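You operate a simulated robot arm through the tools that you are given. There is no shell and no other tool.

Carry out the task below with a simulated robot arm. There is one attempt and no reset: what you move stays moved.

## Task
Raise the short ironing board all the way and spread the sprig napkin out on it.
Fine: free the leg lock and the height lever first; lock both again.
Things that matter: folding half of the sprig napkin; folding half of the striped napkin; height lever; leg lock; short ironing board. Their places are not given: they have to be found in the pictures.

The check looks at the end state, three seconds after you hand in, the way a careful person would. Anything else that was tipped, shoved, dropped, spilled or broken makes it a failure. Flat cloth is picked up by pressing the open fingertips on it (5 to 10 N) and closing them slowly along it; thin cloth reads only 2 to 8 mm in the jaws.

## Robot
A 6-joint arm with a two-finger parallel gripper, fixed in place. Base frame: the origin is at the foot of the arm, x ahead of it, y to its left, z up. Lengths are in mm, angles in degrees, forces in N, time in s.
With the tool pointing down near the work surface it reaches from about 100 to 820 mm from the base axis. Its first joint turns from -115.0 to 115.0 degrees. Payload 4.2 kg.
Tool frame: the origin (TCP) lies between the finger pads and is the grasp point; the fingertips stand 23 mm ahead of it; z points along the fingers, y is the line along which they close. Largest opening 94 mm; finger width 38, thickness 10; the body of the gripper, 54 by 96 mm, starts 39 mm behind the TCP.
Orientation is that of the tool frame in the base frame, as [roll, pitch, yaw] about the fixed x, y, z axes, in that order (R = Rz(yaw) Ry(pitch) Rx(roll)). With the fingers straight down and closing along the base's y, the tool's x points along the base's -x, its y along +y and its z along -z.

## Interface
- The arm moves only by the tool nudge_tool. Its argument "rows" is a list of rows, each a list of 7 numbers: the finger opening in mm, from 0 to 94, then the shift along the base's x, y, z in mm, then the turn, a rotation vector about the base's x, y, z in degrees. In form: [[grip, dx, dy, dz, rx, ry, rz], ...]. A call has 1 to 20 rows; each row is the pose to reach, as a shift and turn from the pose commanded when the call began. Rows are played at 5 a second. More than 50 mm and 8.6 degrees between two rows, or a gripper value outside its range, and nothing of the call is played. Where a pose cannot be reached the arm comes as near as it can. A force on the tool above 90 N (or 10 N above the force at the start of the call, whichever is more), or a blocked arm, ends the call early, and 0.2 s more pass. The fingers move at their own pace (about 108 mm/s each) and stop on an object; they squeeze with about 30 N. The grip force told is the motor's: it shows also when the fingers shut on nothing. Time passes only in rows, and 0.2 s behind the last, so rows that repeat a pose let the fingers close. It gives the time, the measured TCP pose, the force on the tool (base axes), the opening and the grip force at its end, in the units of the frame above (readings bear some noise), with the torque about the TCP (base axes, N m) and any sound that the robot's microphone picked up.
- Cameras (640 x 400 px; columns grow to the right, rows downward): "scene" is fixed at [219.6, -651.4, 1149.9]; the picture's right is [0.72, -0.70, 0.00], its down [-0.25, -0.26, -0.93] and it looks along [0.65, 0.67, -0.36] (base axes); focal length 310 px, centre (320, 200). "wrist" rides on the gripper at [86, 16, -75] in the tool frame; the picture's right is [-0.18, 0.98, 0.00], its down [-0.58, -0.11, -0.81] and it looks along [-0.79, -0.15, 0.59] (tool axes); focal length 243 px, centre (320, 200).
- snapshot(camera): a new picture of that camera. The clock stands still meanwhile.
- lift_body(by): slides the trunk up (or, below 0, down) by that many mm; the arm rides with it, the base frame stays. It gives what a move gives, with no picture.
- point_at(camera, pixels): for up to 12 pixels [column, row] of the newest picture of that camera ("zoom" is the newest enlarged one), the place [x, y, z] in the base frame of the surface seen there, good to about 2 mm. The clock stands still meanwhile.
- enlarge(camera, box): a new picture of the part [left, top, right, bottom] of that camera's present view, enlarged. The clock stands still meanwhile.
- hand_in(): hands the job in; it is judged then, once.

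Unless the task says otherwise, let go and move clear before handing in.

The tools are called after ">>>" by a JSON object that holds its "api" and its "payload". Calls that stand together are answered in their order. nudge_tool: Moves the arm, as the interface text tells. Its arguments: {"type":"object","properties":{"rows":{"type":"array","items":{"type":"array","items":{"type":"number"}}}},"required":["rows"]} The other tools are called the same way: lift_body (by) slides the trunk up or down; snapshot (camera) takes a picture; point_at (camera, pixels) gives the place of the surface under pixels of a picture; enlarge (camera, box) takes an enlarged picture of a part of a camera's view; hand_in () hands the job in.

At the start:

```text
clock: 0.0
tcp_pos: [576.0, -178.8, 1021.9]
tool_rot: [179.9, 0.0, 179.9]
wrist_force: [0.1, -0.7, -0.2]
torque: [0.0, 0.02, -0.01]
finger_gap: 94.0
finger_force: 0.1
trunk travel left (down, up): [-550.0, 440.0]
```

scene: 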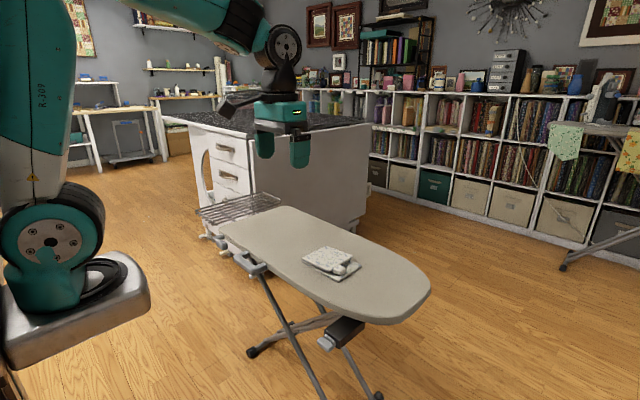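
wrist: 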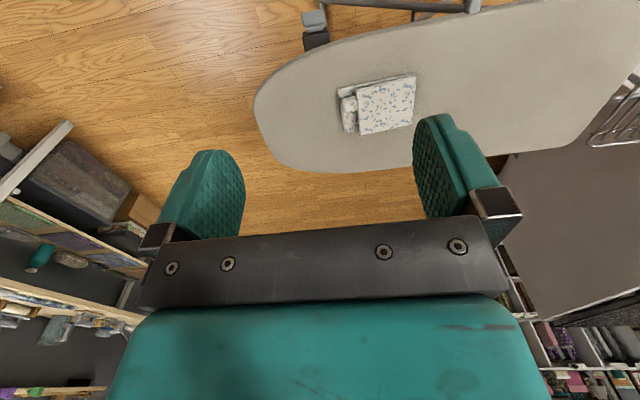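

The scene shows the short board in the middle with a folded napkin around pixel (332,262), a lever-like part at (255,265) and a block at (345,335). I'll enlarge these areas to identify the parts.

>>> {"api": "enlarge", "payload": {"camera": "scene", "box": [190, 180, 440, 336]}}

>>> {"api": "enlarge", "payload": {"camera": "scene", "box": [240, 250, 440, 400]}}

>>> {"api": "enlarge", "payload": {"camera": "scene", "box": [520, 80, 640, 280]}}

>>> {"api": "enlarge", "payload": {"camera": "wrist", "box": [240, 0, 640, 200]}}

```text
2.56 times, centred on (315, 258) of scene
```

zoom: 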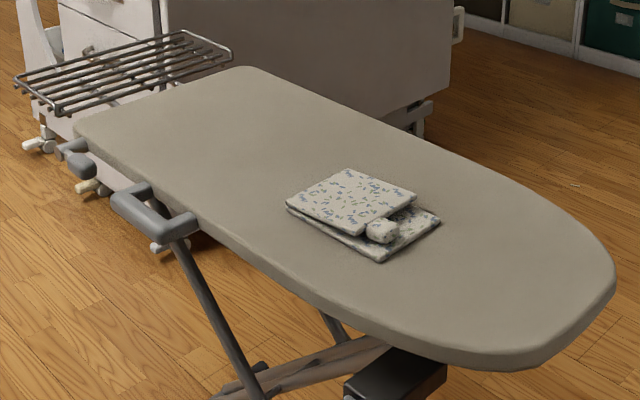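

```text
2.67 times, centred on (340, 325) of scene
```

zoom: 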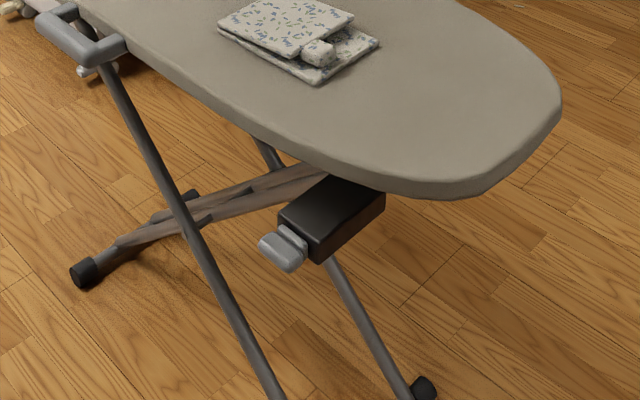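

```text
2.00 times, centred on (580, 180) of scene
```

zoom: 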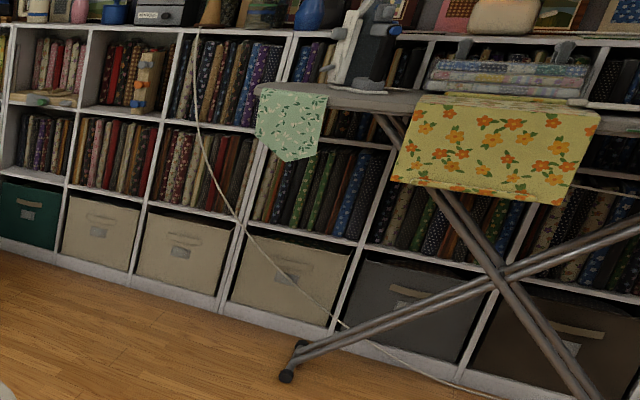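

```text
1.60 times, centred on (440, 100) of wrist
```

zoom: 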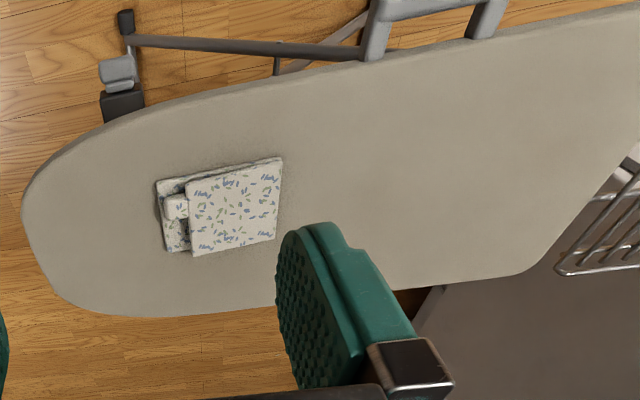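

The napkin, the grey U-handle on the board edge (zoom ~150,210), a smaller grey part (75,155) and a paddle on a black box (325,343 in scene) show up. I'll get coordinates for them.

>>> {"api": "point_at", "payload": {"camera": "scene", "pixels": [[245, 262], [255, 270], [262, 265], [243, 255], [220, 241], [325, 343], [335, 335], [347, 328], [362, 326], [340, 340], [318, 340], [331, 346]]}}

>>> {"api": "point_at", "payload": {"camera": "wrist", "pixels": [[341, 92], [358, 85], [415, 75], [413, 123], [361, 133], [344, 130], [349, 104], [349, 112], [380, 105], [256, 100], [320, 170], [600, 5]]}}

>>> {"api": "enlarge", "payload": {"camera": "scene", "box": [285, 230, 375, 290]}}

>>> {"api": "enlarge", "payload": {"camera": "scene", "box": [190, 190, 290, 290]}}

>>> {"api": "enlarge", "payload": {"camera": "scene", "box": [300, 300, 390, 360]}}

>>> {"api": "enlarge", "payload": {"camera": "wrist", "box": [280, 0, 500, 60]}}

```text
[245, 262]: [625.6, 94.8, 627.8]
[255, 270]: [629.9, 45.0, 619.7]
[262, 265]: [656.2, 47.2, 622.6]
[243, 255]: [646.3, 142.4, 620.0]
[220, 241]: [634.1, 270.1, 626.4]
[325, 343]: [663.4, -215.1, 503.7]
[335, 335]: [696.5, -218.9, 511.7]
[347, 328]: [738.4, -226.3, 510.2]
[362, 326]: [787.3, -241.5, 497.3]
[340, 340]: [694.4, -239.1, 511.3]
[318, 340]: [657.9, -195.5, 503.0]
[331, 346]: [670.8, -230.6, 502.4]
```

```text
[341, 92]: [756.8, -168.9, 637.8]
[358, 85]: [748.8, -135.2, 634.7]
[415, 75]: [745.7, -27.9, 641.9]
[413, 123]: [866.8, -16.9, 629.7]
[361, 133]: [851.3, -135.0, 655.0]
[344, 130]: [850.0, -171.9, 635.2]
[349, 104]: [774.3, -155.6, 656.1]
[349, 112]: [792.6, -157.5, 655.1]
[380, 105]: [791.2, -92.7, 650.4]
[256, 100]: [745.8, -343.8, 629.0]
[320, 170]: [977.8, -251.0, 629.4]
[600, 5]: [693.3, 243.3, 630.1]
```

```text
6.67 times, centred on (330, 260) of scene
```

zoom: 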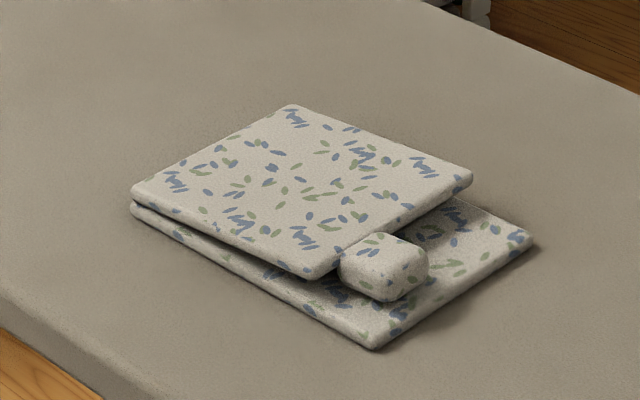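

```text
4.00 times, centred on (240, 240) of scene
```

zoom: 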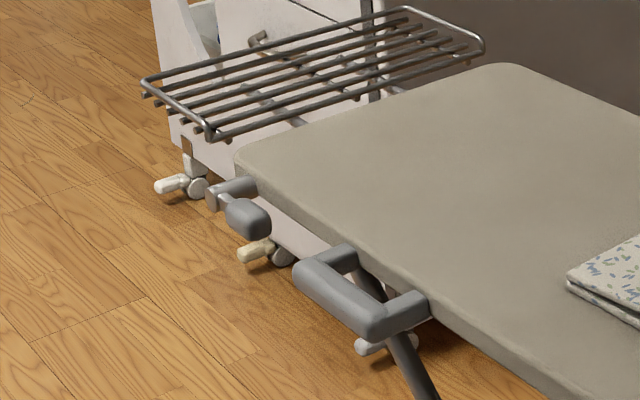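

```text
6.67 times, centred on (345, 330) of scene
```

zoom: 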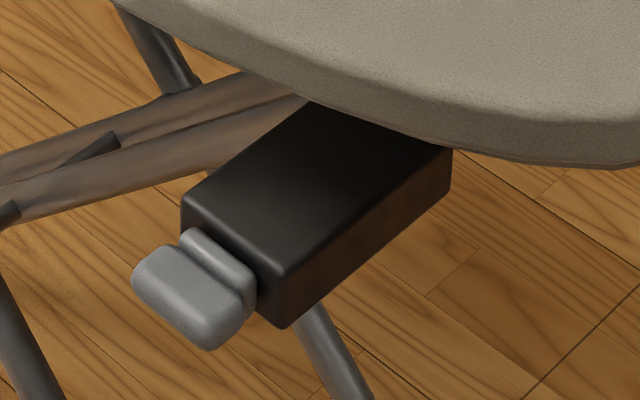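

```text
2.91 times, centred on (390, 30) of wrist
```

zoom: 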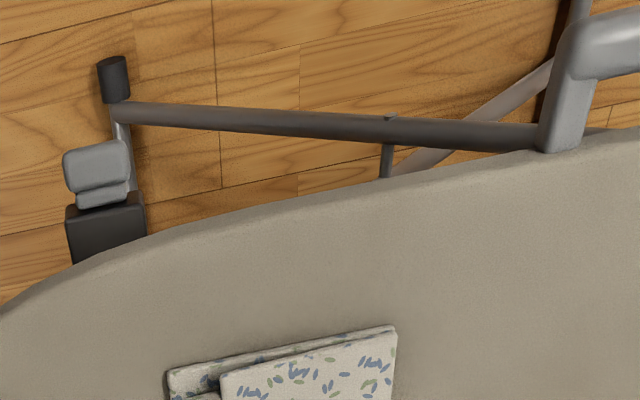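

The board top is at z≈629; the napkin has a grab tab at (785,-156,655) with the hinge on its +y side. A U-handle (z≈622, y 45–142), a small lever at (634,270,626), and a paddle at (663,-215,503) need a closer look. I'll move the arm back to view the near edge with the wrist camera.

>>> {"api": "nudge_tool", "payload": {"rows": [[94, -23, 28, -15, 0, 0, 0], [94, -46, 56, -30, 0, 0, 0], [94, -69, 84, -45, 0, 0, 0], [94, -92, 112, -60, 0, 0, 0], [94, -115, 140, -75, 0, 0, 0], [94, -138, 168, -90, 0, 0, 0], [94, -161, 196, -105, 0, 0, 0], [94, -184, 224, -120, 0, 0, 0], [94, -207, 252, -135, 0, 0, 0], [94, -230, 280, -150, 0, 0, 0]]}}

>>> {"api": "snapshot", "payload": {"camera": "wrist"}}

>>> {"api": "snapshot", "payload": {"camera": "scene"}}

```text
clock: 2.2
tcp_pos: [351.4, 110.8, 875.6]
tool_rot: [-180.0, 0.0, 179.9]
wrist_force: [0.8, -0.7, 0.4]
torque: [0.03, 0.0, 0.01]
finger_gap: 94.0
finger_force: 0.1
out of reach, approached as far as the arm can: row 8, 9, 10
trunk travel left (down, up): [-550.0, 440.0]
```

```text
taken
```

wrist: 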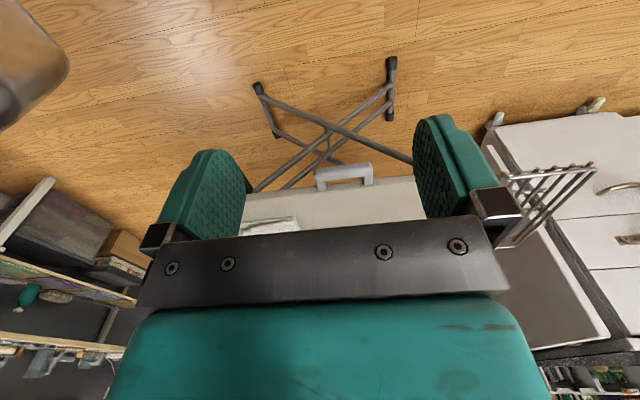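

```text
taken
```

scene: 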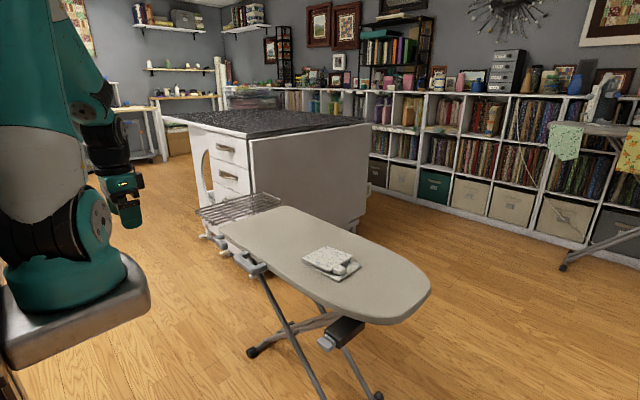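

The wrist picture is upside-down (near things on top), so I should put the gripper above and slightly beyond the object. I'll move over the tail-end lever and U-handle.

>>> {"api": "nudge_tool", "payload": {"rows": [[94, 35, 15, 0, 0, 0, 0], [94, 70, 30, 0, 0, 0, 0], [94, 105, 45, 0, 0, 0, 0], [94, 140, 60, 0, 0, 0, 0], [94, 175, 75, 0, 0, 0, 0], [94, 210, 90, 0, 0, 0, 0], [94, 245, 105, 0, 0, 0, 0], [94, 280, 120, 0, 0, 0, 0]]}}

>>> {"api": "snapshot", "payload": {"camera": "wrist"}}

>>> {"api": "enlarge", "payload": {"camera": "wrist", "box": [200, 0, 460, 160]}}

```text
clock: 4.0
tcp_pos: [630.9, 229.7, 876.9]
tool_rot: [-180.0, 0.0, -179.9]
wrist_force: [0.4, 0.3, 0.9]
torque: [0.03, -0.04, -0.01]
finger_gap: 94.2
finger_force: 0.1
trunk travel left (down, up): [-550.0, 440.0]
```

```text
taken
```

wrist: 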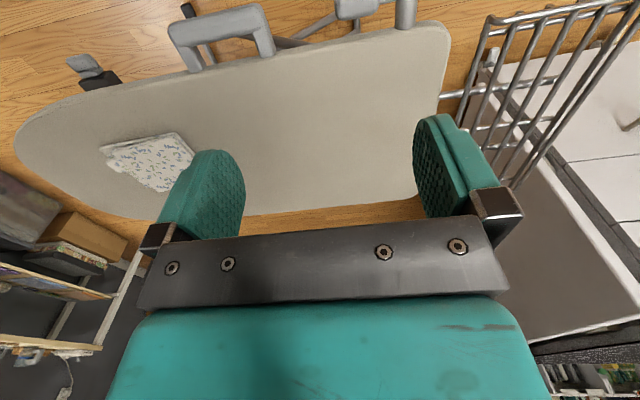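

```text
2.46 times, centred on (330, 80) of wrist
```

zoom: 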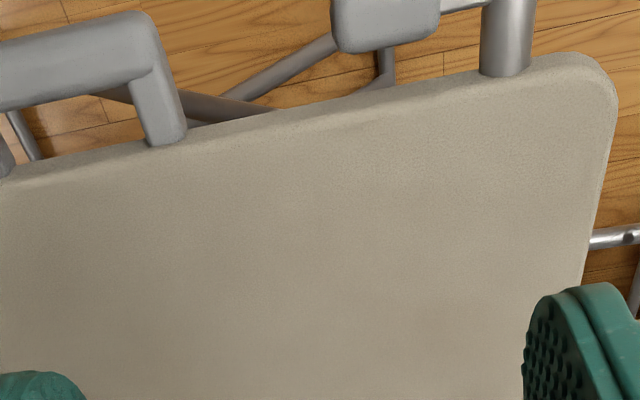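

Now the paddle lever at (355,5) with its stem at (405,10) is just at the top border. I'll pull back along -x by 80 to see it fully and query positions.

>>> {"api": "nudge_tool", "payload": {"rows": [[94, -30, 5, 0, 0, 0, 0], [94, -60, 10, 0, 0, 0, 0], [94, -100, 10, 0, 0, 0, 0]]}}

>>> {"api": "snapshot", "payload": {"camera": "wrist"}}

>>> {"api": "enlarge", "payload": {"camera": "wrist", "box": [270, 0, 430, 100]}}

```text
clock: 4.8
tcp_pos: [531.5, 239.5, 876.1]
tool_rot: [-179.9, 0.0, 179.9]
wrist_force: [-0.2, 0.3, 0.0]
torque: [0.02, 0.01, 0.01]
finger_gap: 94.1
finger_force: 0.1
trunk travel left (down, up): [-550.0, 440.0]
```

```text
taken
```

wrist: 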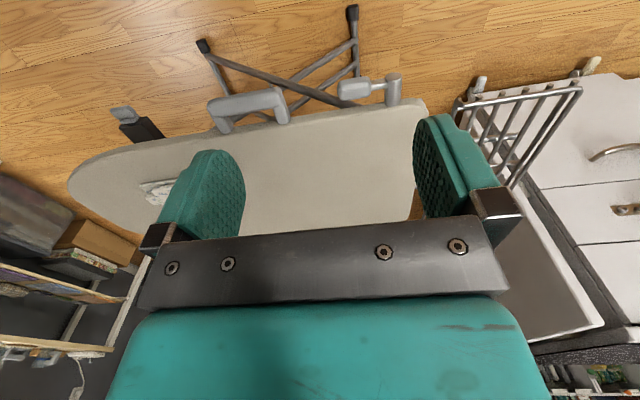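

```text
4.00 times, centred on (350, 50) of wrist
```

zoom: 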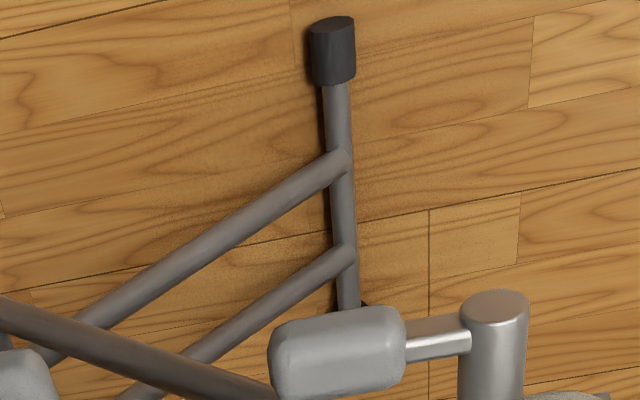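

The lever is a horizontal pivot stub (393,85) pointing out of the board's edge with a paddle arm extending toward -y (355,88). I'll get coordinates of its points.

>>> {"api": "point_at", "payload": {"camera": "zoom", "pixels": [[495, 305], [490, 350], [490, 385], [437, 340], [275, 345], [340, 330], [400, 330], [335, 360], [335, 392], [280, 390], [400, 385]]}}

>>> {"api": "point_at", "payload": {"camera": "wrist", "pixels": [[210, 104], [282, 92], [246, 100], [220, 125], [284, 117], [116, 113], [130, 122], [145, 130], [121, 109], [420, 102], [110, 150], [70, 185]]}}

>>> {"api": "enlarge", "payload": {"camera": "wrist", "box": [90, 70, 210, 145]}}

>>> {"api": "enlarge", "payload": {"camera": "scene", "box": [195, 220, 275, 270]}}

```text
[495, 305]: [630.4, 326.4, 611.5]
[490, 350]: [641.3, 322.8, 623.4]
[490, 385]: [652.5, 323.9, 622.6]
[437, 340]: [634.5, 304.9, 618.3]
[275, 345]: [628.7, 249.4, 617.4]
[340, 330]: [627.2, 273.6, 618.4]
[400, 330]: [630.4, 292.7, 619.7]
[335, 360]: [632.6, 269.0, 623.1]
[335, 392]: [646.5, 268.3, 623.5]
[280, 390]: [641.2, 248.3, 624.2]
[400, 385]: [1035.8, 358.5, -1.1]
```

```text
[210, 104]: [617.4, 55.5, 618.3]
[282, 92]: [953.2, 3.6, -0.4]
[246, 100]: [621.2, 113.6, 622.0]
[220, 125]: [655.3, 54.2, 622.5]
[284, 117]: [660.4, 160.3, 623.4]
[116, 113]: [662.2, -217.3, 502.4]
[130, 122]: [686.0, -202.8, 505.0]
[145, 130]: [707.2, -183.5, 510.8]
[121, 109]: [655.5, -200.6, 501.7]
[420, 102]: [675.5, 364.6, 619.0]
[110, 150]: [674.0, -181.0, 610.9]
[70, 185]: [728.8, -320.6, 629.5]
```

```text
5.33 times, centred on (150, 108) of wrist
```

zoom: 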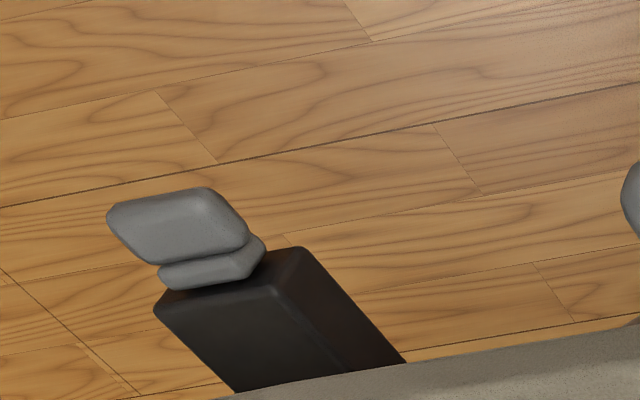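

```text
8.00 times, centred on (235, 245) of scene
```

zoom: 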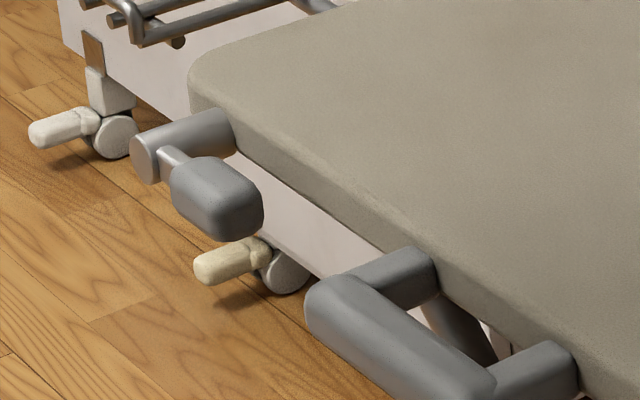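

The lever's pivot axis runs along -x at about (y=324, z=611), paddle at y 248–297, z≤624. The leg lock looks like a knob with a neck on the black box at about (663,-215,490). I'll go look at that knob closely from above/behind.

>>> {"api": "nudge_tool", "payload": {"rows": [[94, 5, -39, -15, 0, 0, 0], [94, 10, -78, -30, 0, 0, 0], [94, 15, -117, -45, 0, 0, 0], [94, 20, -156, -60, 0, 0, 0], [94, 25, -195, -75, 0, 0, 0], [94, 30, -234, -90, 0, 0, 0], [94, 35, -273, -105, 0, 0, 0], [94, 40, -312, -120, 0, 0, 0], [94, 45, -351, -135, 0, 0, 0], [94, 50, -390, -150, 0, 0, 0], [94, 55, -429, -165, 0, 0, 0], [94, 60, -468, -185, 0, 0, 0]]}}

>>> {"api": "snapshot", "payload": {"camera": "wrist"}}

>>> {"api": "enlarge", "payload": {"camera": "wrist", "box": [240, 60, 400, 160]}}

>>> {"api": "snapshot", "payload": {"camera": "scene"}}

```text
clock: 7.4
tcp_pos: [591.0, -229.2, 691.9]
tool_rot: [179.9, 0.0, -180.0]
wrist_force: [0.7, 0.8, 0.4]
torque: [-0.01, 0.01, 0.03]
finger_gap: 94.0
finger_force: 0.0
trunk travel left (down, up): [-550.0, 440.0]
```

```text
taken
```

wrist: 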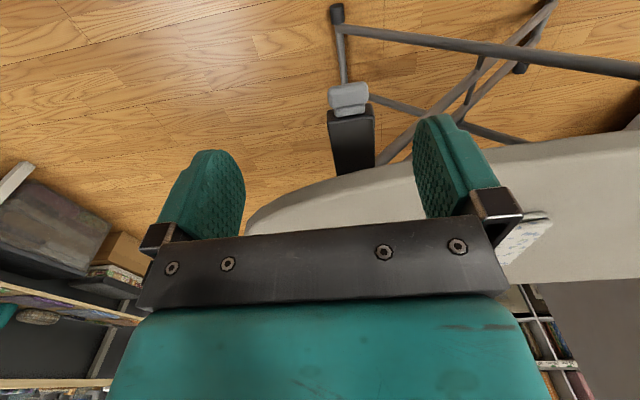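

```text
4.00 times, centred on (320, 110) of wrist
```

zoom: 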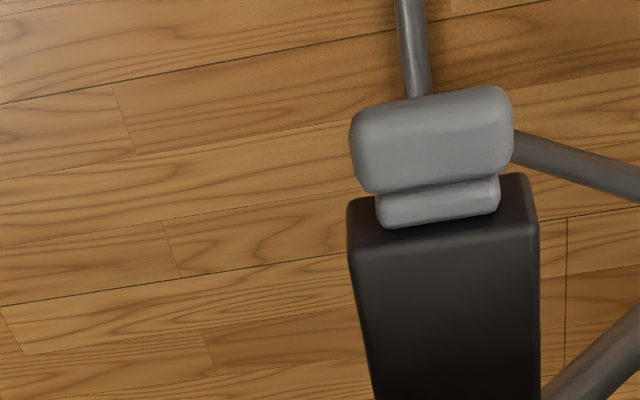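

```text
taken
```

scene: 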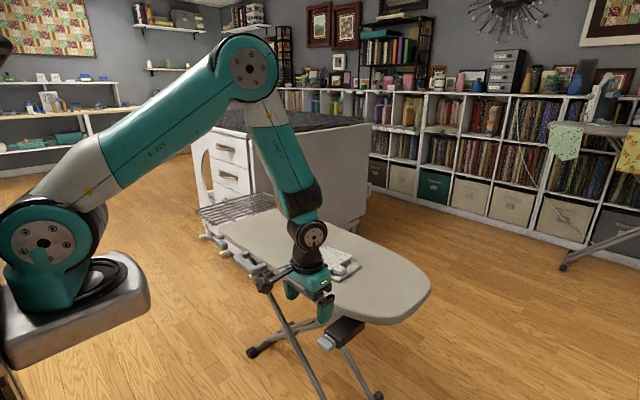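

The knob (348,97) is a slab on a narrower collar (350,112) protruding from the end of the black box. I'll measure them precisely.

>>> {"api": "point_at", "payload": {"camera": "zoom", "pixels": [[355, 115], [505, 95], [360, 170], [510, 150], [430, 100], [430, 140], [435, 180], [385, 215], [495, 205], [440, 222], [355, 235], [530, 215]]}}

>>> {"api": "point_at", "payload": {"camera": "scene", "pixels": [[327, 352], [320, 345], [331, 347], [336, 345], [342, 347], [327, 335], [40, 250], [80, 290]]}}

```text
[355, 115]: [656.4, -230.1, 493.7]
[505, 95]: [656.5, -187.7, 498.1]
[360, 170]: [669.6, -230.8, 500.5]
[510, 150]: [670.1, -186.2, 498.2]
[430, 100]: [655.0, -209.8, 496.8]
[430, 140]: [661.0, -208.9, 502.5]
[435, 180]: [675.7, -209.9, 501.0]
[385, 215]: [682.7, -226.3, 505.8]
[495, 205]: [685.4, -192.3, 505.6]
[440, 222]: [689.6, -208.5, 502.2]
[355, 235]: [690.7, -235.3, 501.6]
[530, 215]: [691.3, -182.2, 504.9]
```

```text
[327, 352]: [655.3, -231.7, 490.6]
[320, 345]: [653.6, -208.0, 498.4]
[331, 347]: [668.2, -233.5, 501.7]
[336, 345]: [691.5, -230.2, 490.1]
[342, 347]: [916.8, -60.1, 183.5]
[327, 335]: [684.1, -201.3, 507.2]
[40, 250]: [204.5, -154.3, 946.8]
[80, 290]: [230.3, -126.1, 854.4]
```

Knob spans x 653–676, y −232..−186, z ≈484–502; collar behind it at x 680–690. I'll tilt the tool 45° toward +x and come to a pre-grasp position to see beneath the board edge.

>>> {"api": "nudge_tool", "payload": {"rows": [[94, -10, 4, -15, 0, -7.5, 0], [94, -20, 8, -30, 0, -15, 0], [94, -25, 12, -50, 0, -22.5, 0], [94, -30, 16, -70, 0, -30, 0], [94, -30, 20, -90, 0, -37.5, 0], [94, -30, 20, -110, 0, -45, 0]]}}

>>> {"api": "snapshot", "payload": {"camera": "wrist"}}

>>> {"api": "snapshot", "payload": {"camera": "scene"}}

```text
clock: 8.8
tcp_pos: [561.0, -208.7, 581.2]
tool_rot: [-180.0, 45.0, 179.9]
wrist_force: [0.8, -0.5, 0.1]
torque: [0.03, -0.01, -0.01]
finger_gap: 93.9
finger_force: 0.1
trunk travel left (down, up): [-550.0, 440.0]
```

```text
taken
```

wrist: 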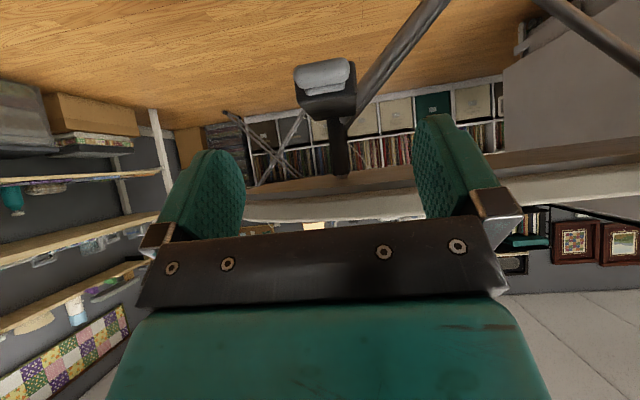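

```text
taken
```

scene: 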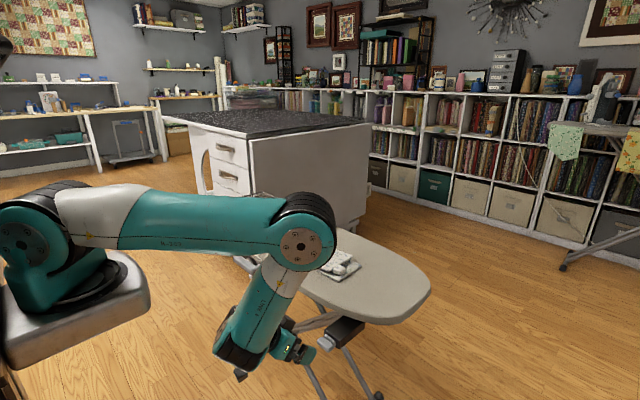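

The box (325,95) hangs on a bracket from the board's underside, so the lock rides with the board. Enlarging the knob.

>>> {"api": "enlarge", "payload": {"camera": "wrist", "box": [265, 40, 385, 115]}}

>>> {"api": "point_at", "payload": {"camera": "wrist", "pixels": [[300, 75], [345, 68], [325, 66], [325, 80], [303, 83], [347, 78], [325, 90], [325, 105], [310, 110], [345, 100]]}}

```text
5.33 times, centred on (325, 78) of wrist
```

zoom: 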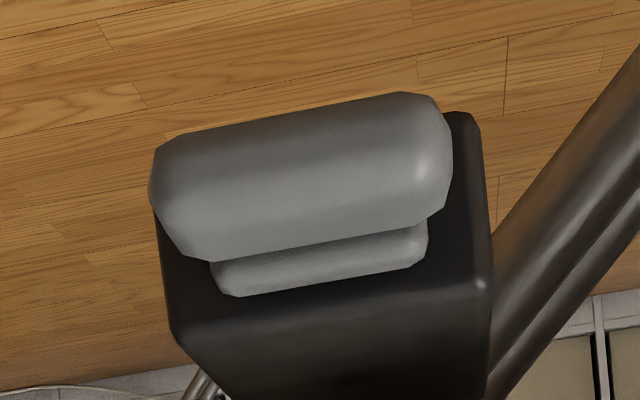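

```text
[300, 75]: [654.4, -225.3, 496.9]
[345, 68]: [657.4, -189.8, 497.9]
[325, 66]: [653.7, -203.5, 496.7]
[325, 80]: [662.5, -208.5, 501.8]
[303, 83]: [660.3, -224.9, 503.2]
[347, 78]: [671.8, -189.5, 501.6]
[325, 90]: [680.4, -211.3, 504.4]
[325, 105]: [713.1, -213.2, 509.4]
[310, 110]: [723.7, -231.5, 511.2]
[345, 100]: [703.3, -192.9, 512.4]
```

The knob is a slab attached to a collar in the box face. I'll approach diagonally to TCP about (655,-209,495), straddling the knob with open fingers, then close gently.

>>> {"api": "nudge_tool", "payload": {"rows": [[94, 34, 0, -26, 0, 0, 0], [94, 54, 0, -46, 0, 0, 0], [94, 74, 0, -66, 0, 0, 0], [94, 94, 0, -86, 0, 0, 0], [94, 94, 0, -86, 0, 0, 0]]}}

>>> {"api": "snapshot", "payload": {"camera": "wrist"}}

>>> {"api": "snapshot", "payload": {"camera": "scene"}}

```text
clock: 10.0
tcp_pos: [654.4, -207.6, 495.8]
tool_rot: [179.9, 44.9, 179.9]
wrist_force: [0.2, 1.0, 0.5]
torque: [0.0, 0.01, 0.0]
finger_gap: 93.9
finger_force: 0.0
trunk travel left (down, up): [-550.0, 440.0]
```

```text
taken
```

wrist: 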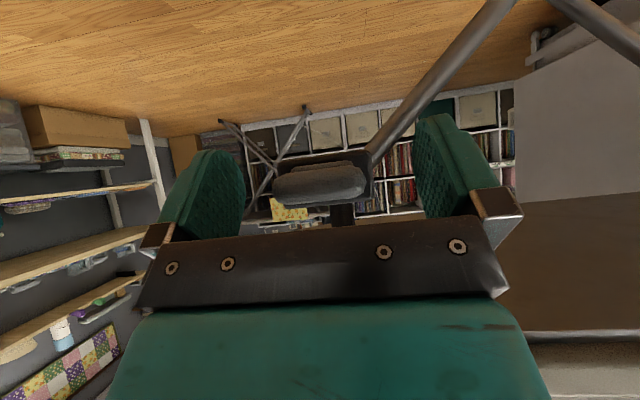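

```text
taken
```

scene: 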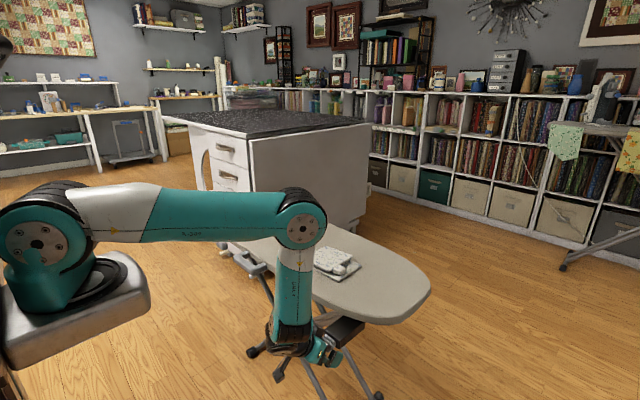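

The knob sits between the fingers at (320,183). I'll close on it slowly and check the gap.

>>> {"api": "enlarge", "payload": {"camera": "wrist", "box": [250, 140, 400, 220]}}

>>> {"api": "nudge_tool", "payload": {"rows": [[70, 0, 0, 0, 0, 0, 0], [56, 0, 0, 0, 0, 0, 0], [48, 0, 0, 0, 0, 0, 0], [42, 0, 0, 0, 0, 0, 0], [40, 0, 0, 0, 0, 0, 0], [40, 0, 0, 0, 0, 0, 0]]}}

```text
4.27 times, centred on (325, 180) of wrist
```

zoom: 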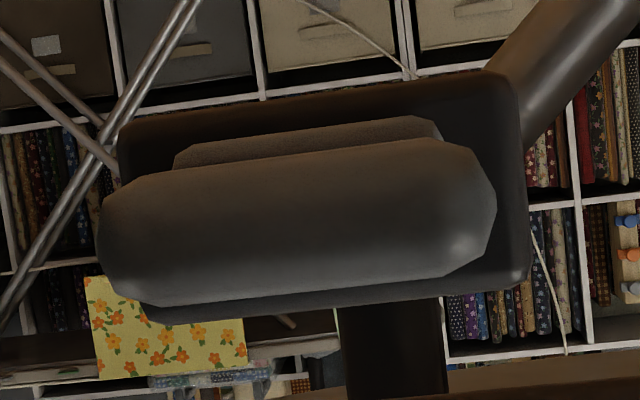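

```text
clock: 11.4
tcp_pos: [654.5, -210.0, 493.9]
tool_rot: [-179.7, 45.1, 180.0]
wrist_force: [-5.8, -32.7, -3.1]
torque: [0.03, 0.25, -0.06]
finger_gap: 47.7
finger_force: 45.0
trunk travel left (down, up): [-550.0, 440.0]
```

Gripped at 47.7 mm, with a −33 N lateral preload. I'll relax by shifting −2 mm in y, then read the forces.

>>> {"api": "nudge_tool", "payload": {"rows": [[40, 0, -1.5, 0, 0, 0, 0], [40, 0, -2.5, 0, 0, 0, 0]]}}

```text
clock: 12.0
tcp_pos: [656.0, -209.6, 494.7]
tool_rot: [179.8, 44.9, 180.0]
wrist_force: [-3.6, -16.1, -4.1]
torque: [-0.34, -0.87, -1.15]
finger_gap: 47.9
finger_force: 45.3
trunk travel left (down, up): [-550.0, 440.0]
```

Lateral force dropped to −16 N. I'll shift a bit more and then try pulling out along −x in small steps.

>>> {"api": "nudge_tool", "payload": {"rows": [[40, 0, -2, 0, 0, 0, 0], [40, -3, -2, 0, 0, 0, 0], [40, -6, -2, 0, 0, 0, 0]]}}

```text
clock: 12.8
tcp_pos: [651.5, -209.9, 496.1]
tool_rot: [179.6, 45.2, 180.0]
wrist_force: [41.3, 37.3, -4.4]
torque: [-0.39, -0.02, -0.81]
finger_gap: 48.2
finger_force: 45.2
trunk travel left (down, up): [-550.0, 440.0]
```

Pulling gives +41 N resistance for about 4 mm of motion. Let me back off to neutral and test whether it moves vertically instead (down 6 mm).

>>> {"api": "nudge_tool", "payload": {"rows": [[40, 3, 1.5, 0, 0, 0, 0], [40, 6, 1.2, 0, 0, 0, 0]]}}

>>> {"api": "nudge_tool", "payload": {"rows": [[40, 0, 0, -2, 0, 0, 0], [40, 0, 0, -4, 0, 0, 0], [40, 0, 0, -6, 0, 0, 0]]}}

>>> {"api": "enlarge", "payload": {"camera": "wrist", "box": [250, 140, 400, 220]}}

```text
clock: 13.4
tcp_pos: [651.5, -212.3, 493.7]
tool_rot: [179.8, 44.6, 179.9]
wrist_force: [-9.2, 22.0, -2.8]
torque: [-0.2, -0.01, 0.44]
finger_gap: 49.7
finger_force: 10.6
trunk travel left (down, up): [-550.0, 440.0]
```

```text
clock: 14.2
tcp_pos: [655.3, -210.2, 489.9]
tool_rot: [180.0, 45.0, 180.0]
wrist_force: [-0.7, 24.5, 5.9]
torque: [-0.1, -0.36, 0.21]
finger_gap: 51.1
finger_force: 12.5
trunk travel left (down, up): [-550.0, 440.0]
```

```text
4.27 times, centred on (325, 180) of wrist
```

zoom: 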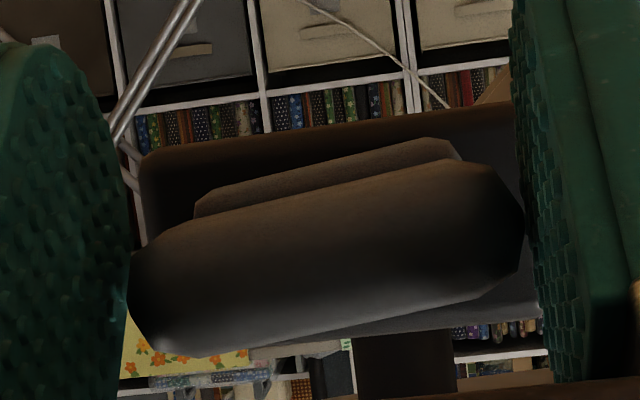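

The knob now looks tilted more (−12° vs −6° before) relative to the box and the gap grew to 51 mm, suggesting it is a turn-knob about the x axis. I'll release, then measure both ends of the knob.

>>> {"api": "nudge_tool", "payload": {"rows": [[60, 0, 0, 2, 0, 0, 0], [80, -10, 0, 6, 0, 0, 0], [94, -40, 0, 40, 0, 0, 0], [94, -80, 0, 80, 0, 0, 0]]}}

>>> {"api": "enlarge", "payload": {"camera": "wrist", "box": [265, 40, 385, 115]}}

>>> {"api": "snapshot", "payload": {"camera": "wrist"}}

>>> {"api": "enlarge", "payload": {"camera": "scene", "box": [300, 300, 390, 360]}}

```text
refused: row 4 steps farther than a row can; nothing moved
```

```text
5.33 times, centred on (325, 78) of wrist
```

zoom: 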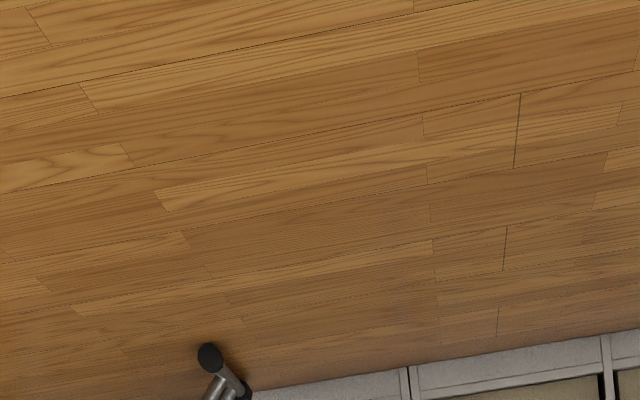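

```text
taken
```

wrist: 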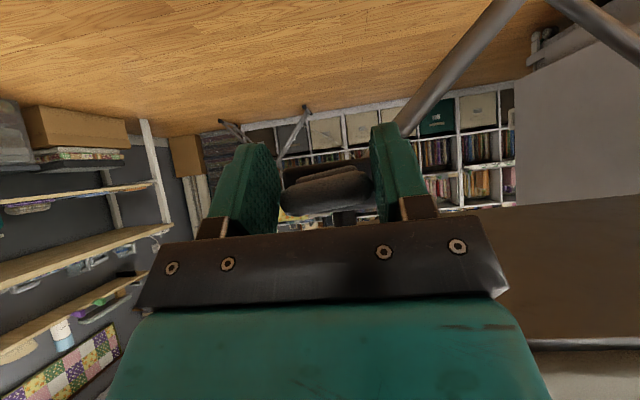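

```text
6.67 times, centred on (345, 330) of scene
```

zoom: 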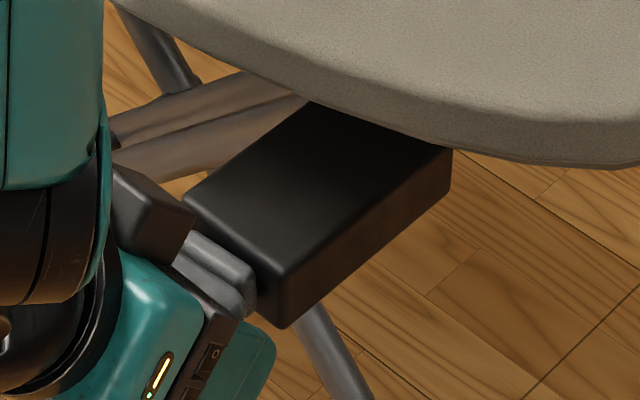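

Only the move was refused (step too large). I'll release and back out with smaller steps.

>>> {"api": "nudge_tool", "payload": {"rows": [[60, 0, 0, 2, 0, 0, 0], [80, -10, 0, 8, 0, 0, 0], [94, -40, 0, 38, 0, 0, 0], [94, -70, 0, 68, 0, 0, 0], [94, -90, 0, 88, 0, 0, 0]]}}

>>> {"api": "enlarge", "payload": {"camera": "wrist", "box": [265, 40, 385, 115]}}

>>> {"api": "enlarge", "payload": {"camera": "scene", "box": [300, 300, 390, 360]}}

```text
clock: 15.4
tcp_pos: [564.8, -209.9, 577.1]
tool_rot: [180.0, 45.0, 180.0]
wrist_force: [-0.1, 0.2, 0.3]
torque: [-0.02, 0.02, 0.02]
finger_gap: 93.9
finger_force: 0.1
trunk travel left (down, up): [-550.0, 440.0]
```

```text
5.33 times, centred on (325, 78) of wrist
```

zoom: 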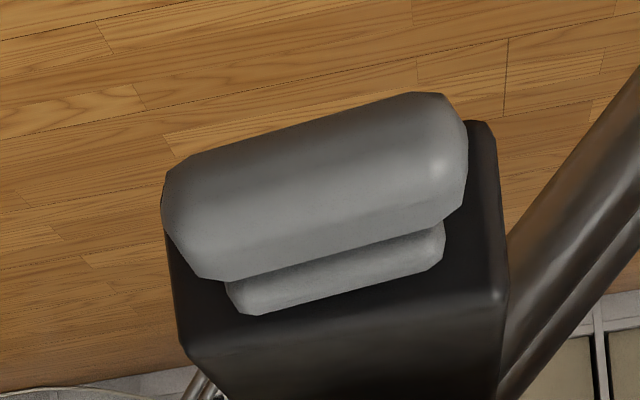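

```text
6.67 times, centred on (345, 330) of scene
```

zoom: 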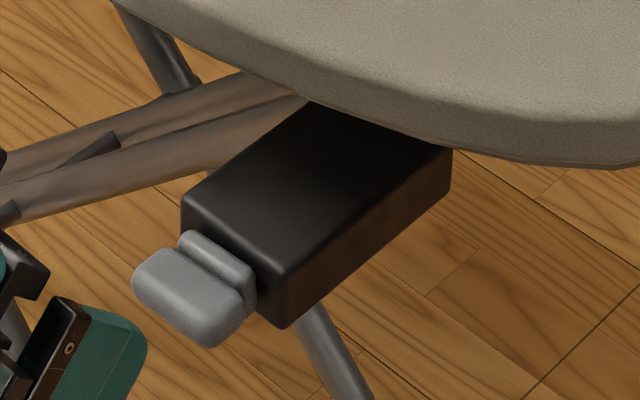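

The knob has turned about 5° (its −y end up, +y end down) and stays there, so it's a turn-knob on an x axis. I'll measure its extents including the box's bottom edge to find the axis.

>>> {"api": "point_at", "payload": {"camera": "zoom", "pixels": [[205, 342], [215, 335], [150, 300], [140, 275], [235, 330], [270, 300], [265, 318], [283, 322], [285, 280], [240, 300], [190, 190], [288, 310]]}}

>>> {"api": "nudge_tool", "payload": {"rows": [[94, -10, 0, -12, 0, -8, 0], [94, -15, 0, -24, 0, -16, 0], [94, -20, 0, -36, 0, -24, 0], [94, -20, 0, -50, 0, -32, 0], [94, -20, 0, -65, 0, -40, 0], [94, -20, 0, -80, 0, -45, 0]]}}

>>> {"api": "snapshot", "payload": {"camera": "wrist"}}

>>> {"api": "snapshot", "payload": {"camera": "scene"}}

```text
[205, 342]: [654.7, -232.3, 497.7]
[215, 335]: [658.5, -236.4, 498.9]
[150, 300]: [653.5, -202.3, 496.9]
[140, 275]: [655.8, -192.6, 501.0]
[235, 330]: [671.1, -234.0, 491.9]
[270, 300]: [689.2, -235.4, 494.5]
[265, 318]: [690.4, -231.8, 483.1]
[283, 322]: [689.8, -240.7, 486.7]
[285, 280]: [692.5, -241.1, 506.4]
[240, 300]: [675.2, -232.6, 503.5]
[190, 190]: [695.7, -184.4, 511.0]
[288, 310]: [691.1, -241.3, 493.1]
```

```text
clock: 16.8
tcp_pos: [465.8, -207.2, 499.5]
tool_rot: [-12.3, 89.8, -12.2]
wrist_force: [-0.2, -0.8, 0.4]
torque: [-0.03, 0.0, 0.01]
finger_gap: 94.0
finger_force: 0.0
out of reach, approached as far as the arm can: row 2, 3, 4, 5, 6
trunk travel left (down, up): [-550.0, 440.0]
```

```text
taken
```

wrist: 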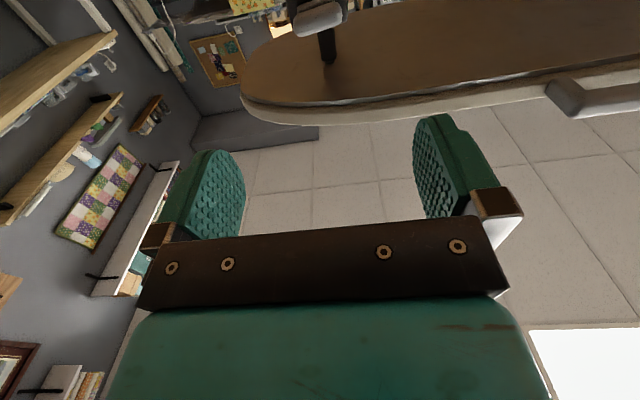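

```text
taken
```

scene: 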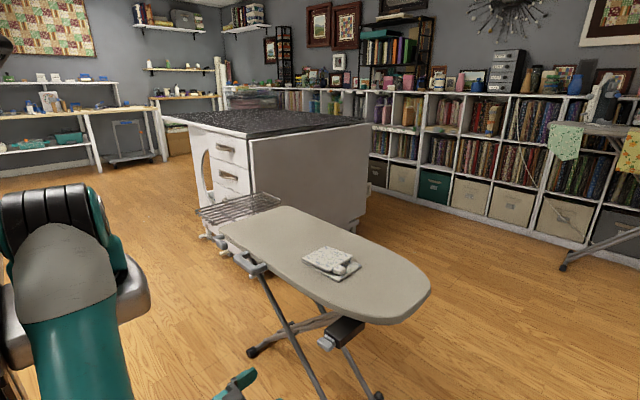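

The arm folded awkwardly: a horizontal tool at this height needs a lower trunk. TCP is at (466,−207,499), clear of everything; I'll lower the trunk in steps and bring the tool back up to height.

>>> {"api": "lift_body", "payload": {"by": -150}}

>>> {"api": "nudge_tool", "payload": {"rows": [[94, 0, 0, 40, 0, 0, 0], [94, 0, 0, 80, 0, 0, 0], [94, 0, 0, 120, 0, 0, 0], [94, 0, 0, 145, 0, 0, 0]]}}

>>> {"api": "snapshot", "payload": {"camera": "scene"}}

```text
clock: 18.6
tcp_pos: [466.4, -208.2, 349.6]
tool_rot: [138.1, 90.0, 138.3]
wrist_force: [-0.1, 0.3, 0.1]
torque: [0.0, -0.01, 0.02]
finger_gap: 94.1
finger_force: 0.1
trunk travel left (down, up): [-400.0, 590.0]
```

```text
clock: 19.6
tcp_pos: [467.4, -209.5, 494.3]
tool_rot: [-149.6, 89.9, -149.6]
wrist_force: [0.5, 0.0, 1.0]
torque: [0.03, -0.01, -0.02]
finger_gap: 94.0
finger_force: 0.1
trunk travel left (down, up): [-400.0, 590.0]
```

```text
taken
```

scene: 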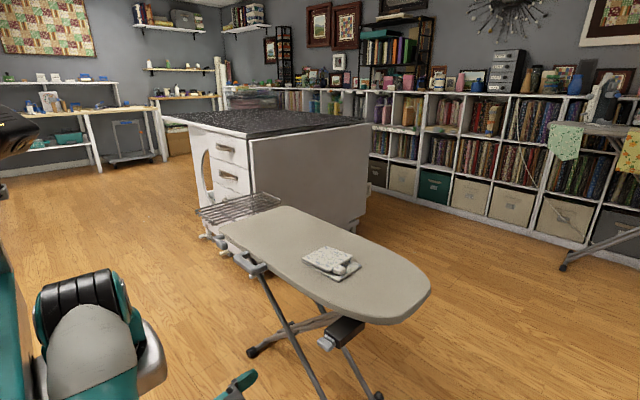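

The tool is horizontal at z=494 and reachable now. I'll align to the knob axis (3° yaw) and advance to x=600, then look.

>>> {"api": "nudge_tool", "payload": {"rows": [[94, 40, 0, 0, 0, 0, -1], [94, 80, -1, 0, 0, 0, -2], [94, 120, -1.5, 0, 0, 0, -3], [94, 133, -1.5, 0, 0, 0, -3]]}}

>>> {"api": "snapshot", "payload": {"camera": "wrist"}}

>>> {"api": "snapshot", "payload": {"camera": "scene"}}

```text
clock: 20.6
tcp_pos: [468.4, -199.2, 494.8]
tool_rot: [-59.5, 90.0, -62.5]
wrist_force: [-0.6, -0.3, -0.2]
torque: [-0.02, -0.01, 0.0]
finger_gap: 93.9
finger_force: 0.1
out of reach, approached as far as the arm can: row 1, 2, 3, 4
trunk travel left (down, up): [-400.0, 590.0]
```

```text
taken
```

wrist: 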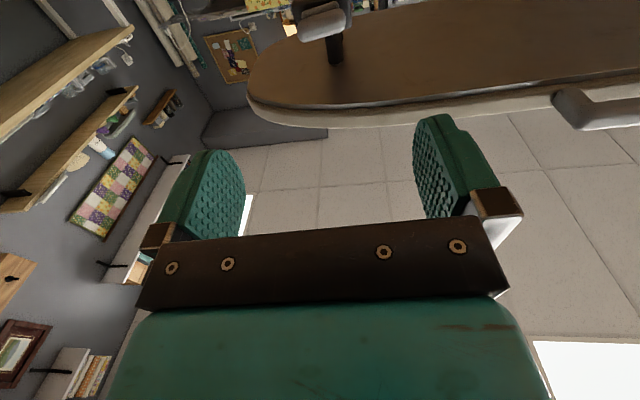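

```text
taken
```

scene: 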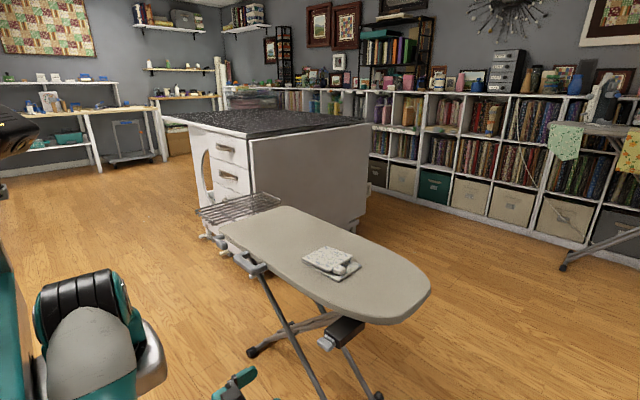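

The arm is stuck in a folded posture and can't advance. I'll tilt back to 45° while moving forward/up to recover the earlier posture.

>>> {"api": "nudge_tool", "payload": {"rows": [[94, 10, 0, 10, 0, 8, 0], [94, 25, 0, 25, 0, 16, 0], [94, 45, 0, 40, 0, 24, 0], [94, 65, 0, 55, 0, 32, 0], [94, 85, 0, 70, 0, 40, 0], [94, 95, -5, 82, 0, 45, 0], [94, 95, -8, 82, 0, 45, 0]]}}

>>> {"api": "snapshot", "payload": {"camera": "scene"}}

```text
clock: 22.1
tcp_pos: [572.3, -213.6, 573.1]
tool_rot: [-177.0, 45.0, 180.0]
wrist_force: [0.3, 0.6, -0.8]
torque: [-0.02, -0.01, 0.0]
finger_gap: 93.8
finger_force: 0.1
out of reach, approached as far as the arm can: row 1, 2, 3, 4, 5, 6, 7
trunk travel left (down, up): [-400.0, 590.0]
```

```text
taken
```

scene: 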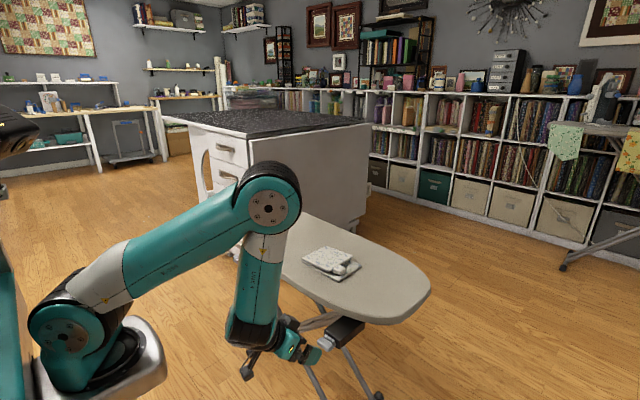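

Posture recovered (elbow up, TCP (572,−214,573)). A lower shoulder will make a horizontal tool feasible; I'll raise the tool a bit, then lower the trunk in alternating steps.

>>> {"api": "nudge_tool", "payload": {"rows": [[94, -30, 0, 30, 0, 0, 0], [94, -50, 0, 70, 0, 0, 0], [94, -50, 0, 110, 0, 0, 0]]}}

>>> {"api": "lift_body", "payload": {"by": -150}}

>>> {"api": "nudge_tool", "payload": {"rows": [[94, 0, 0, 40, 0, 0, 0], [94, 0, 0, 80, 0, 0, 0], [94, 0, 0, 120, 0, 0, 0]]}}

>>> {"api": "snapshot", "payload": {"camera": "scene"}}

```text
clock: 22.9
tcp_pos: [578.3, -246.7, 688.2]
tool_rot: [-177.3, 44.8, 179.8]
wrist_force: [-0.4, 0.2, 0.3]
torque: [0.01, 0.03, -0.01]
finger_gap: 94.1
finger_force: 0.0
out of reach, approached as far as the arm can: row 1, 2, 3
trunk travel left (down, up): [-400.0, 590.0]
```

```text
clock: 24.7
tcp_pos: [578.2, -248.5, 538.4]
tool_rot: [-177.1, 45.0, -180.0]
wrist_force: [-0.6, 0.2, 0.1]
torque: [0.03, 0.01, 0.02]
finger_gap: 94.0
finger_force: 0.0
trunk travel left (down, up): [-250.0, 740.0]
```

```text
clock: 25.5
tcp_pos: [578.9, -246.7, 659.7]
tool_rot: [-177.1, 45.0, 179.8]
wrist_force: [0.2, -0.1, 0.7]
torque: [0.01, 0.01, 0.01]
finger_gap: 94.0
finger_force: 0.1
trunk travel left (down, up): [-250.0, 740.0]
```

```text
taken
```

scene: 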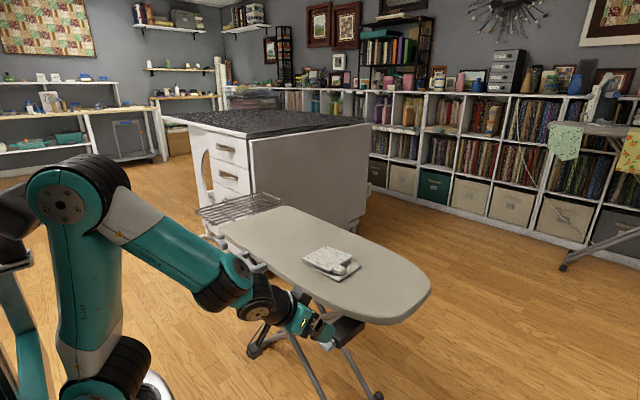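

The forearm now points forward with the lowered trunk. I'll tilt to horizontal while moving down to about (570,−211,500).

>>> {"api": "nudge_tool", "payload": {"rows": [[94, -10, 6, -20, 0, -6, 0], [94, -20, 12, -45, 0, -12, 0], [94, -25, 18, -70, 0, -18, 0], [94, -25, 24, -95, 0, -24, 0], [94, -25, 30, -120, 0, -30, 0], [94, -25, 36, -140, 0, -37, 0], [94, -25, 36, -162, 0, -45, 0]]}}

>>> {"api": "snapshot", "payload": {"camera": "wrist"}}

>>> {"api": "snapshot", "payload": {"camera": "scene"}}

```text
clock: 27.1
tcp_pos: [603.3, -286.7, 576.7]
tool_rot: [-178.3, 76.4, 179.3]
wrist_force: [-0.4, -0.3, 0.1]
torque: [0.02, 0.0, 0.02]
finger_gap: 94.0
finger_force: 0.0
out of reach, approached as far as the arm can: row 1, 2, 3, 4, 5, 6, 7
trunk travel left (down, up): [-250.0, 740.0]
```

```text
taken
```

wrist: 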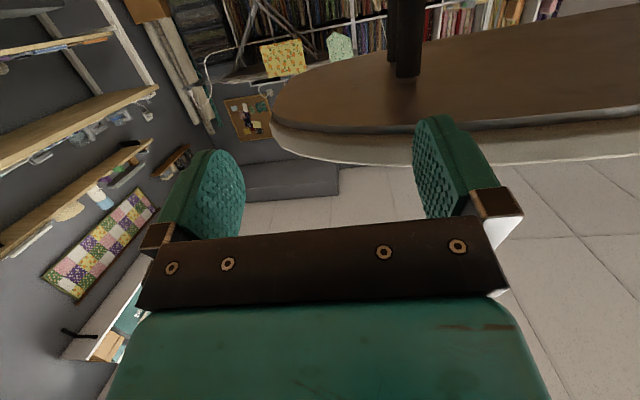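

```text
taken
```

scene: 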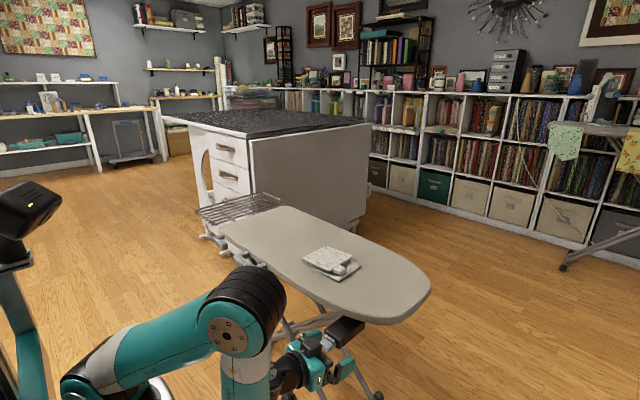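

The IK keeps wandering for horizontal poses. Instead I'll use the 45° posture with the trunk up (which worked) and push the knob's end down with closed fingertips. First reverse to the former pose and raise the trunk.

>>> {"api": "nudge_tool", "payload": {"rows": [[94, -5, 8, 15, 0, 6, 0], [94, -10, 16, 35, 0, 12, 0], [94, -15, 24, 55, 0, 18, 0], [94, -20, 32, 75, 0, 24, 0], [94, -24, 40, 83, 0, 31, 0]]}}

>>> {"api": "lift_body", "payload": {"by": 300}}

>>> {"api": "snapshot", "payload": {"camera": "scene"}}

```text
clock: 28.3
tcp_pos: [578.1, -247.1, 661.7]
tool_rot: [-177.6, 45.3, 179.6]
wrist_force: [-0.2, -0.4, -0.4]
torque: [-0.02, 0.02, 0.0]
finger_gap: 94.1
finger_force: 0.1
out of reach, approached as far as the arm can: row 1, 2
trunk travel left (down, up): [-250.0, 740.0]
```

```text
clock: 31.3
tcp_pos: [578.7, -246.6, 961.3]
tool_rot: [-177.8, 45.3, 179.8]
wrist_force: [-0.9, -0.1, 0.3]
torque: [0.02, 0.01, 0.0]
finger_gap: 93.9
finger_force: 0.0
trunk travel left (down, up): [-550.0, 440.0]
```

```text
taken
```

scene: 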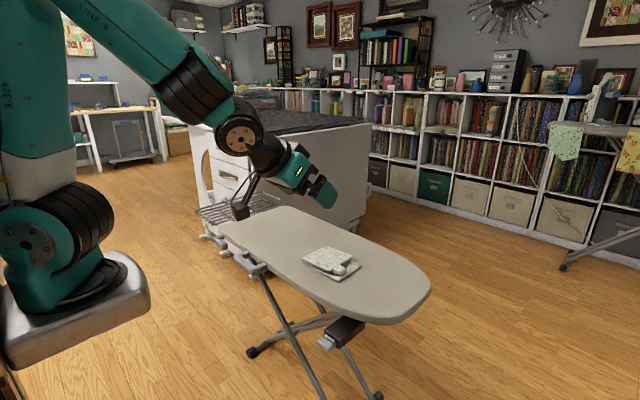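

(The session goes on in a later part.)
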